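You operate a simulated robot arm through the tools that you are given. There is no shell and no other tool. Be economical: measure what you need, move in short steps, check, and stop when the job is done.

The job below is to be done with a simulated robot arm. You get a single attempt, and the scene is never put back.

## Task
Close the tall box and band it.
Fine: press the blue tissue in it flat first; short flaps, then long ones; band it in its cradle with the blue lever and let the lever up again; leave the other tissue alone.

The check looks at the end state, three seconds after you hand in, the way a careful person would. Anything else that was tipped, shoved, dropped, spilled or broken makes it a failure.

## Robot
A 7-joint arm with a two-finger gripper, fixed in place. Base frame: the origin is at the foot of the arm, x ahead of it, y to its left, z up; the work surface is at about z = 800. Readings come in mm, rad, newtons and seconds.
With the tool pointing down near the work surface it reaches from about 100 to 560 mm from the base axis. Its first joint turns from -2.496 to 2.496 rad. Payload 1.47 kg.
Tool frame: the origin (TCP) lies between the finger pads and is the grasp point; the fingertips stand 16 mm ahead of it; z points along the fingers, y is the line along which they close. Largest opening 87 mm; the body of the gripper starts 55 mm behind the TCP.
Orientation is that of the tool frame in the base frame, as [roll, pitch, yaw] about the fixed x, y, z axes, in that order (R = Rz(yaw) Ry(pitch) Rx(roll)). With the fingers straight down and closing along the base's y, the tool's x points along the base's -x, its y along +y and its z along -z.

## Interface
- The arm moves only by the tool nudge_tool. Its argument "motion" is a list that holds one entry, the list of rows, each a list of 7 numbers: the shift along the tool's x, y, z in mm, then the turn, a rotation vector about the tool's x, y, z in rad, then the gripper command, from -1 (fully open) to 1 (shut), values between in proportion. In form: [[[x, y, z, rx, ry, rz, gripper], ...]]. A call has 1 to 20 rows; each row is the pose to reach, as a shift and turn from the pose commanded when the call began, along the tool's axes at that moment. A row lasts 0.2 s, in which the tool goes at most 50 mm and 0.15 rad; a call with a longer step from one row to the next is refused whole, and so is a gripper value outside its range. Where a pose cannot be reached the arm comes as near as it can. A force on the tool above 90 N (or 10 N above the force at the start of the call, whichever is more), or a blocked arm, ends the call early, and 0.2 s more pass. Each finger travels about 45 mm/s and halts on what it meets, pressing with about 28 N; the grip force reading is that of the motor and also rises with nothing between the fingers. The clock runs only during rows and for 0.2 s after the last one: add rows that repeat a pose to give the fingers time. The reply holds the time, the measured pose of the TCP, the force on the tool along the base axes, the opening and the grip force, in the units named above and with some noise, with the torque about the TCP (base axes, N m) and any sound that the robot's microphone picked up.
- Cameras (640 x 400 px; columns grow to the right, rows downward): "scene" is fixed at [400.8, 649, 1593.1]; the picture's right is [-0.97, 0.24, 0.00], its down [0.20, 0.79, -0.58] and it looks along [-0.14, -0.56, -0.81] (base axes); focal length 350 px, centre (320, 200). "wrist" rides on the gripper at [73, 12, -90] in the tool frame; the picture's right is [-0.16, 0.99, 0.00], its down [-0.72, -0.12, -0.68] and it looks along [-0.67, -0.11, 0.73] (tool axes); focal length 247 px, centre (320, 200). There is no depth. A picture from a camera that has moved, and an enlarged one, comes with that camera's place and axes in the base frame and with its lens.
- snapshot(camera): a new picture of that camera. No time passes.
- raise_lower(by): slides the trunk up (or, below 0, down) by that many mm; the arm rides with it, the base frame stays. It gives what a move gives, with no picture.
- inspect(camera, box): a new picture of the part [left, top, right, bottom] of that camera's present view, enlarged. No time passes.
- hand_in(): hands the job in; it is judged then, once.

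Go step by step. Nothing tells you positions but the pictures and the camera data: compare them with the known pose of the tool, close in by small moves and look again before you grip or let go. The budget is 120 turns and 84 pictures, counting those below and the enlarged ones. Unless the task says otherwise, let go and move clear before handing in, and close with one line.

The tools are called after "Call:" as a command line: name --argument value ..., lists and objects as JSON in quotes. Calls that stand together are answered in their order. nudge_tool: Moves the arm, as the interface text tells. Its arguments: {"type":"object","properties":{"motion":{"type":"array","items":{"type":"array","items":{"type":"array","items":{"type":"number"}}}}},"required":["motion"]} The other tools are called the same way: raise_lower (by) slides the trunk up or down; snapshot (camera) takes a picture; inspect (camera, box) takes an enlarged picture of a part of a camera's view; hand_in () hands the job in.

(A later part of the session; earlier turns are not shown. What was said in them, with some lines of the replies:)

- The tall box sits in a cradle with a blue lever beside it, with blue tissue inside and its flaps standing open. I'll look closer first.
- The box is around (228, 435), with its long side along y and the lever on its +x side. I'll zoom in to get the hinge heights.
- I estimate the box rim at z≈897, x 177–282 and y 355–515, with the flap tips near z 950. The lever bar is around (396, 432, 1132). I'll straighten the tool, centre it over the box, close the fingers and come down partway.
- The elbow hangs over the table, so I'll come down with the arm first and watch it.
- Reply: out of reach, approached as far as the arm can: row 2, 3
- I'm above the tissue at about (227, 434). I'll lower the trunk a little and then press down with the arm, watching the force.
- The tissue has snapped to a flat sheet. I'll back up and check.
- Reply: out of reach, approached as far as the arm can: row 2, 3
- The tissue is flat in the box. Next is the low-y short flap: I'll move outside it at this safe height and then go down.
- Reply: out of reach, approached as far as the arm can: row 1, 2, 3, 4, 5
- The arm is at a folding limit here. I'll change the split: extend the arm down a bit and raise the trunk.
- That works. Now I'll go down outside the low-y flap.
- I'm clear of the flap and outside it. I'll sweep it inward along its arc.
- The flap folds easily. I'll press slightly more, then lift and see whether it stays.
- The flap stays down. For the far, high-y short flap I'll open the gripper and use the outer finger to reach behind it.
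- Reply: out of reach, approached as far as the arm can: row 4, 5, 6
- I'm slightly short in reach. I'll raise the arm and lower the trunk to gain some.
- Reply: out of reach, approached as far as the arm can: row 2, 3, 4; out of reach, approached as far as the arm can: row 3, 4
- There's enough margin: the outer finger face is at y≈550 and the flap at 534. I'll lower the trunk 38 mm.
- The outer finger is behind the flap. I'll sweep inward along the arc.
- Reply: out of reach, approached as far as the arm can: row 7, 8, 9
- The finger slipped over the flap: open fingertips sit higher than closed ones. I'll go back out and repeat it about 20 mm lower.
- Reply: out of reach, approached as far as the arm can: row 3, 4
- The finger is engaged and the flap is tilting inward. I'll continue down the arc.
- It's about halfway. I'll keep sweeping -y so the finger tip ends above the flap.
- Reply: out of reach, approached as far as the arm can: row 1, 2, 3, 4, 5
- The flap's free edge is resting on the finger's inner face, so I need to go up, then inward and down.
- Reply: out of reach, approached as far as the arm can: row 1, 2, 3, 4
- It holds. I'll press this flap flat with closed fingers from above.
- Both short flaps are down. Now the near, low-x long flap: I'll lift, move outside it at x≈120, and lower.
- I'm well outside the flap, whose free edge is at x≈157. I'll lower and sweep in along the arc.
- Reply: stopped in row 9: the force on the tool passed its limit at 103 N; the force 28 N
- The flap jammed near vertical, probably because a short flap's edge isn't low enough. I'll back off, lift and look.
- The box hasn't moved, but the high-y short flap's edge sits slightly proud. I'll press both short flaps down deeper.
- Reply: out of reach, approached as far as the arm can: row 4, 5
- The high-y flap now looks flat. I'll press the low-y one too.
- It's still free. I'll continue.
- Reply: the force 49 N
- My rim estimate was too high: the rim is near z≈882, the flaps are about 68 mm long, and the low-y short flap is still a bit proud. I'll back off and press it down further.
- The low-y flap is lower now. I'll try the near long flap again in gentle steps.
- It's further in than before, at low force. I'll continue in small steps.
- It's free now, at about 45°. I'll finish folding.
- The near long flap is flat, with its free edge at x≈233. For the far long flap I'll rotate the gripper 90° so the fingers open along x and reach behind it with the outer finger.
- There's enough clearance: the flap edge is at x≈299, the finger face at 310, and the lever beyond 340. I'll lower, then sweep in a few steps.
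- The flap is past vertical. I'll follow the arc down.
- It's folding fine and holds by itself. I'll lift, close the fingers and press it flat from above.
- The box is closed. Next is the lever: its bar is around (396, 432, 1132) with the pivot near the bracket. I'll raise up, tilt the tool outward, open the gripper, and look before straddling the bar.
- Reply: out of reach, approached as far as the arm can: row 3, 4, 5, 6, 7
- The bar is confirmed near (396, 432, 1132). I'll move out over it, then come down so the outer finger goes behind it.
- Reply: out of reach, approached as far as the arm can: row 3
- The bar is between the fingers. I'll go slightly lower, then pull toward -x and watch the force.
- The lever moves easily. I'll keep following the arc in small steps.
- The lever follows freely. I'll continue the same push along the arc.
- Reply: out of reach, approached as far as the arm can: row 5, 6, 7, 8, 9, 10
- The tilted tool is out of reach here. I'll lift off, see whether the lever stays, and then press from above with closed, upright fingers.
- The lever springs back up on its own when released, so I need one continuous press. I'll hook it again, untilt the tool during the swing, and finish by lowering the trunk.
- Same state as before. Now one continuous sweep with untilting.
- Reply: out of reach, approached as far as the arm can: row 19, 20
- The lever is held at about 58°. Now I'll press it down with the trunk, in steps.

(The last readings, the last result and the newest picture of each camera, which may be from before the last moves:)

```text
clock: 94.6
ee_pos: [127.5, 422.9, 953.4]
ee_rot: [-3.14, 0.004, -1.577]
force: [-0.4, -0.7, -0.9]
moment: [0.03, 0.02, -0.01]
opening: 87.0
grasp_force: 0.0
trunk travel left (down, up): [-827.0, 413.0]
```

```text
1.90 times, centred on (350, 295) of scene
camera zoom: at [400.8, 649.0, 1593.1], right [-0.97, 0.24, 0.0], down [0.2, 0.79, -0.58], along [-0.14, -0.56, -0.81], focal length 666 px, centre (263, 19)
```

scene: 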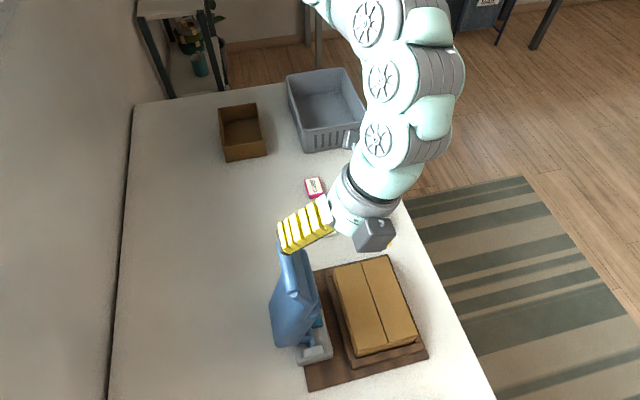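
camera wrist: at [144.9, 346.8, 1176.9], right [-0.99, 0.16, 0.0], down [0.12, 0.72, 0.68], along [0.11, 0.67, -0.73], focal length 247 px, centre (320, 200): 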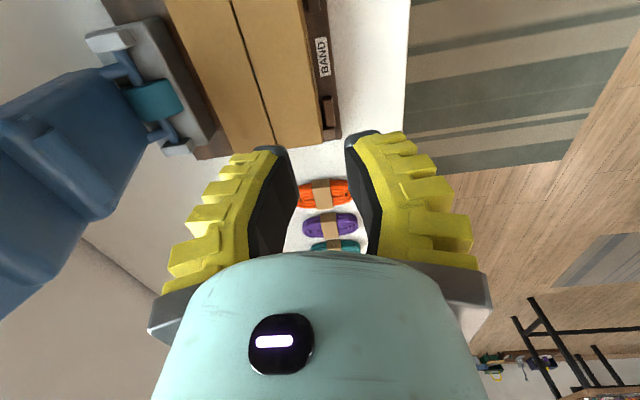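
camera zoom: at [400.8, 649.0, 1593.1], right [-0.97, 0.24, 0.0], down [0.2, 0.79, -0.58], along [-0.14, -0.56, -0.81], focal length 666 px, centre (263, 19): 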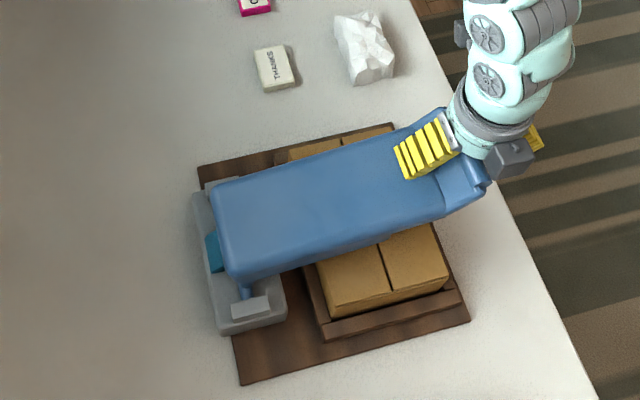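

Call:
raise_lower --by -18

Call:
nudge_tool --motion '[[[0, 0, 4, 0, 0, 0, -1], [0, 0, 8, 0, 0, 0, -1], [0, 0, 12, 0, 0, 0, -1], [0, 0, 16, 0, 0, 0, -1], [0, 0, 20, 0, 0, 0, -1]]]'

Call:
inspect --camera "scene" --box '[230, 190, 470, 400]'

```text
clock: 95.3
ee_pos: [128.5, 422.7, 936.0]
ee_rot: [-3.139, 0.003, -1.578]
force: [-0.6, -1.0, 0.7]
moment: [0.01, -0.02, -0.01]
opening: 87.0
grasp_force: 0.0
trunk travel left (down, up): [-809.0, 431.0]
```

```text
clock: 96.5
ee_pos: [129.7, 418.9, 930.0]
ee_rot: [-3.141, 0.006, -1.576]
force: [-1.3, -0.1, 0.8]
moment: [0.01, -0.01, -0.02]
opening: 86.9
grasp_force: 0.0
out of reach, approached as far as the arm can: row 2, 3, 4, 5
trunk travel left (down, up): [-809.0, 431.0]
```

```text
1.90 times, centred on (350, 295) of scene
camera zoom: at [400.8, 649.0, 1593.1], right [-0.97, 0.24, 0.0], down [0.2, 0.79, -0.58], along [-0.14, -0.56, -0.81], focal length 666 px, centre (263, 19)
```

zoom: 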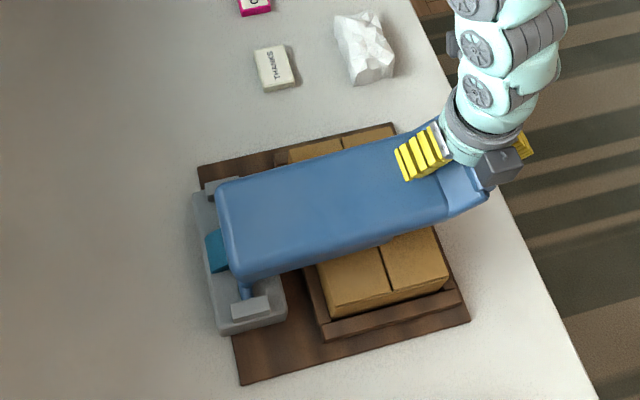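

Call:
raise_lower --by -10

Call:
raise_lower --by -8

Call:
raise_lower --by -6

```text
clock: 97.1
ee_pos: [129.4, 418.3, 919.5]
ee_rot: [3.141, 0.005, -1.577]
force: [-0.7, 0.3, 0.9]
moment: [0.01, 0.0, 0.0]
opening: 87.1
grasp_force: 0.0
trunk travel left (down, up): [-799.0, 441.0]
```

```text
clock: 97.6
ee_pos: [129.3, 418.7, 910.8]
ee_rot: [-3.141, 0.004, -1.578]
force: [0.8, -0.6, 0.4]
moment: [0.01, -0.04, -0.01]
opening: 87.0
grasp_force: 0.0
trunk travel left (down, up): [-791.0, 449.0]
```

```text
clock: 98.2
ee_pos: [128.8, 418.4, 906.0]
ee_rot: [-3.14, 0.005, -1.575]
force: [-3.2, -3.6, 7.5]
moment: [0.08, -0.07, -0.04]
opening: 86.8
grasp_force: 0.0
trunk travel left (down, up): [-785.0, 455.0]
```

The force is rising, so the lever is at its stop. I'll press a little more and listen.

Call:
raise_lower --by -4

Call:
inspect --camera "scene" --box '[230, 190, 470, 400]'

```text
clock: 98.7
ee_pos: [128.2, 418.6, 903.2]
ee_rot: [3.141, 0.004, -1.575]
force: [-4.9, -26.8, 55.6]
moment: [1.28, -0.08, 0.11]
opening: 87.0
grasp_force: 0.1
trunk travel left (down, up): [-781.0, 459.0]
```

```text
1.90 times, centred on (350, 295) of scene
camera zoom: at [400.8, 649.0, 1593.1], right [-0.97, 0.24, 0.0], down [0.2, 0.79, -0.58], along [-0.14, -0.56, -0.81], focal length 666 px, centre (263, 19)
```

zoom: 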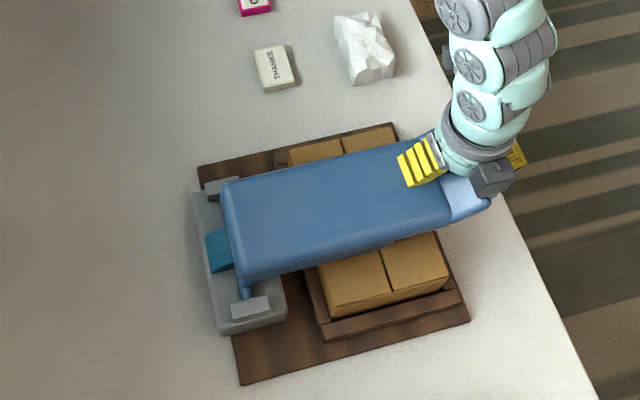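

It's at a hard stop with 56 N. I'll hold briefly, then let the lever up gently with the trunk.

Call:
nudge_tool --motion '[[[0, 0, 0, 0, 0, 0, -1], [0, 0, 0, 0, 0, 0, -1], [0, 0, 0, 0, 0, 0, -1]]]'

Call:
raise_lower --by 60

Call:
raise_lower --by 60

Call:
inspect --camera "scene" --box '[230, 190, 470, 400]'

```text
clock: 99.5
ee_pos: [127.2, 419.7, 903.0]
ee_rot: [3.138, 0.006, -1.576]
force: [-9.2, -34.8, 79.4]
moment: [1.77, -0.2, 0.16]
opening: 87.2
grasp_force: 0.0
trunk travel left (down, up): [-781.0, 459.0]
```

```text
clock: 100.5
ee_pos: [129.4, 419.1, 960.2]
ee_rot: [-3.141, 0.002, -1.576]
force: [-0.4, -0.2, 0.5]
moment: [0.01, 0.02, -0.02]
opening: 87.0
grasp_force: 0.1
trunk travel left (down, up): [-841.0, 399.0]
```

```text
clock: 101.5
ee_pos: [130.2, 418.7, 1022.6]
ee_rot: [-3.141, 0.004, -1.578]
force: [0.8, -0.1, -0.1]
moment: [0.03, -0.02, 0.01]
opening: 87.1
grasp_force: 0.0
trunk travel left (down, up): [-901.0, 339.0]
```

```text
1.90 times, centred on (350, 295) of scene
camera zoom: at [400.8, 649.0, 1593.1], right [-0.97, 0.24, 0.0], down [0.2, 0.79, -0.58], along [-0.14, -0.56, -0.81], focal length 666 px, centre (263, 19)
```

zoom: 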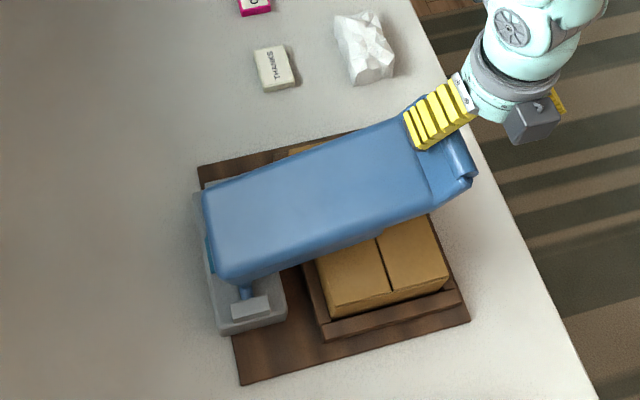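

The lever rides up with the finger. I'll let it up fully and look for the band.

Call:
raise_lower --by 90

Call:
nudge_tool --motion '[[[0, 20, -10, 0, 0, 0, -1], [0, 40, -15, 0, 0, 0, -1], [0, 40, -15, 0, 0, 0, -1], [0, 40, -15, 0, 0, 0, -1]]]'

Call:
inspect --camera "scene" --box '[230, 190, 470, 400]'

```text
clock: 102.8
ee_pos: [130.1, 418.7, 1111.3]
ee_rot: [3.141, 0.004, -1.578]
force: [0.7, 0.6, 0.5]
moment: [0.0, -0.02, -0.04]
opening: 87.1
grasp_force: 0.1
trunk travel left (down, up): [-991.0, 249.0]
```

```text
clock: 103.8
ee_pos: [89.6, 419.9, 1128.1]
ee_rot: [-3.141, 0.003, -1.578]
force: [0.0, -0.3, -0.7]
moment: [-0.01, 0.0, 0.0]
opening: 86.9
grasp_force: 0.1
trunk travel left (down, up): [-991.0, 249.0]
```

```text
1.90 times, centred on (350, 295) of scene
camera zoom: at [400.8, 649.0, 1593.1], right [-0.97, 0.24, 0.0], down [0.2, 0.79, -0.58], along [-0.14, -0.56, -0.81], focal length 666 px, centre (263, 19)
```

zoom: 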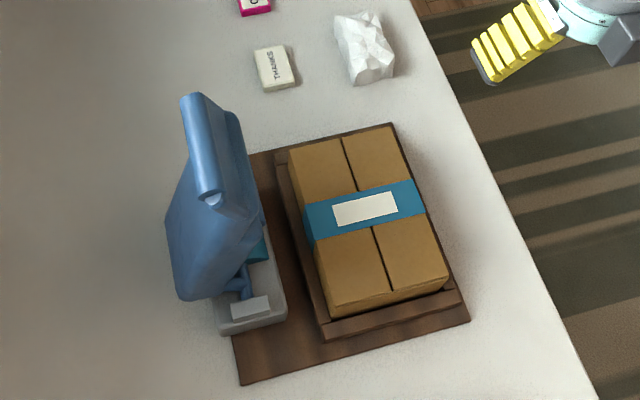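

The band is on, the lever is up and the arm is clear. I'll take one last overall look before handing in.

Call:
snapshot --camera "scene"

```text
6 pictures are left
```

scene: 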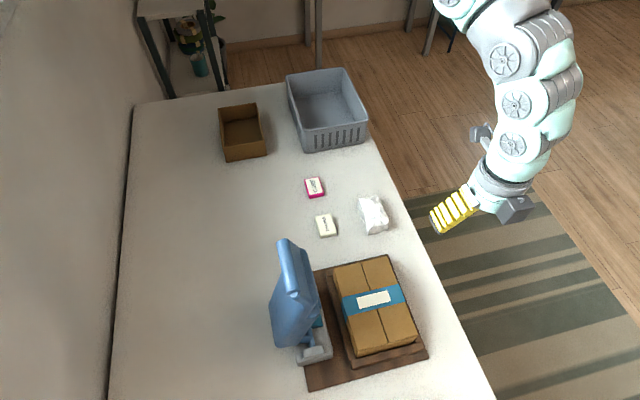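

The other objects are where they started, and the box is closed and banded in its cradle. Handing in.

Call:
hand_in

```text
The job is handed in.
```

The tall box is closed and banded in its cradle, with the blue tissue pressed flat inside, the lever back up, and the other tissue left alone.
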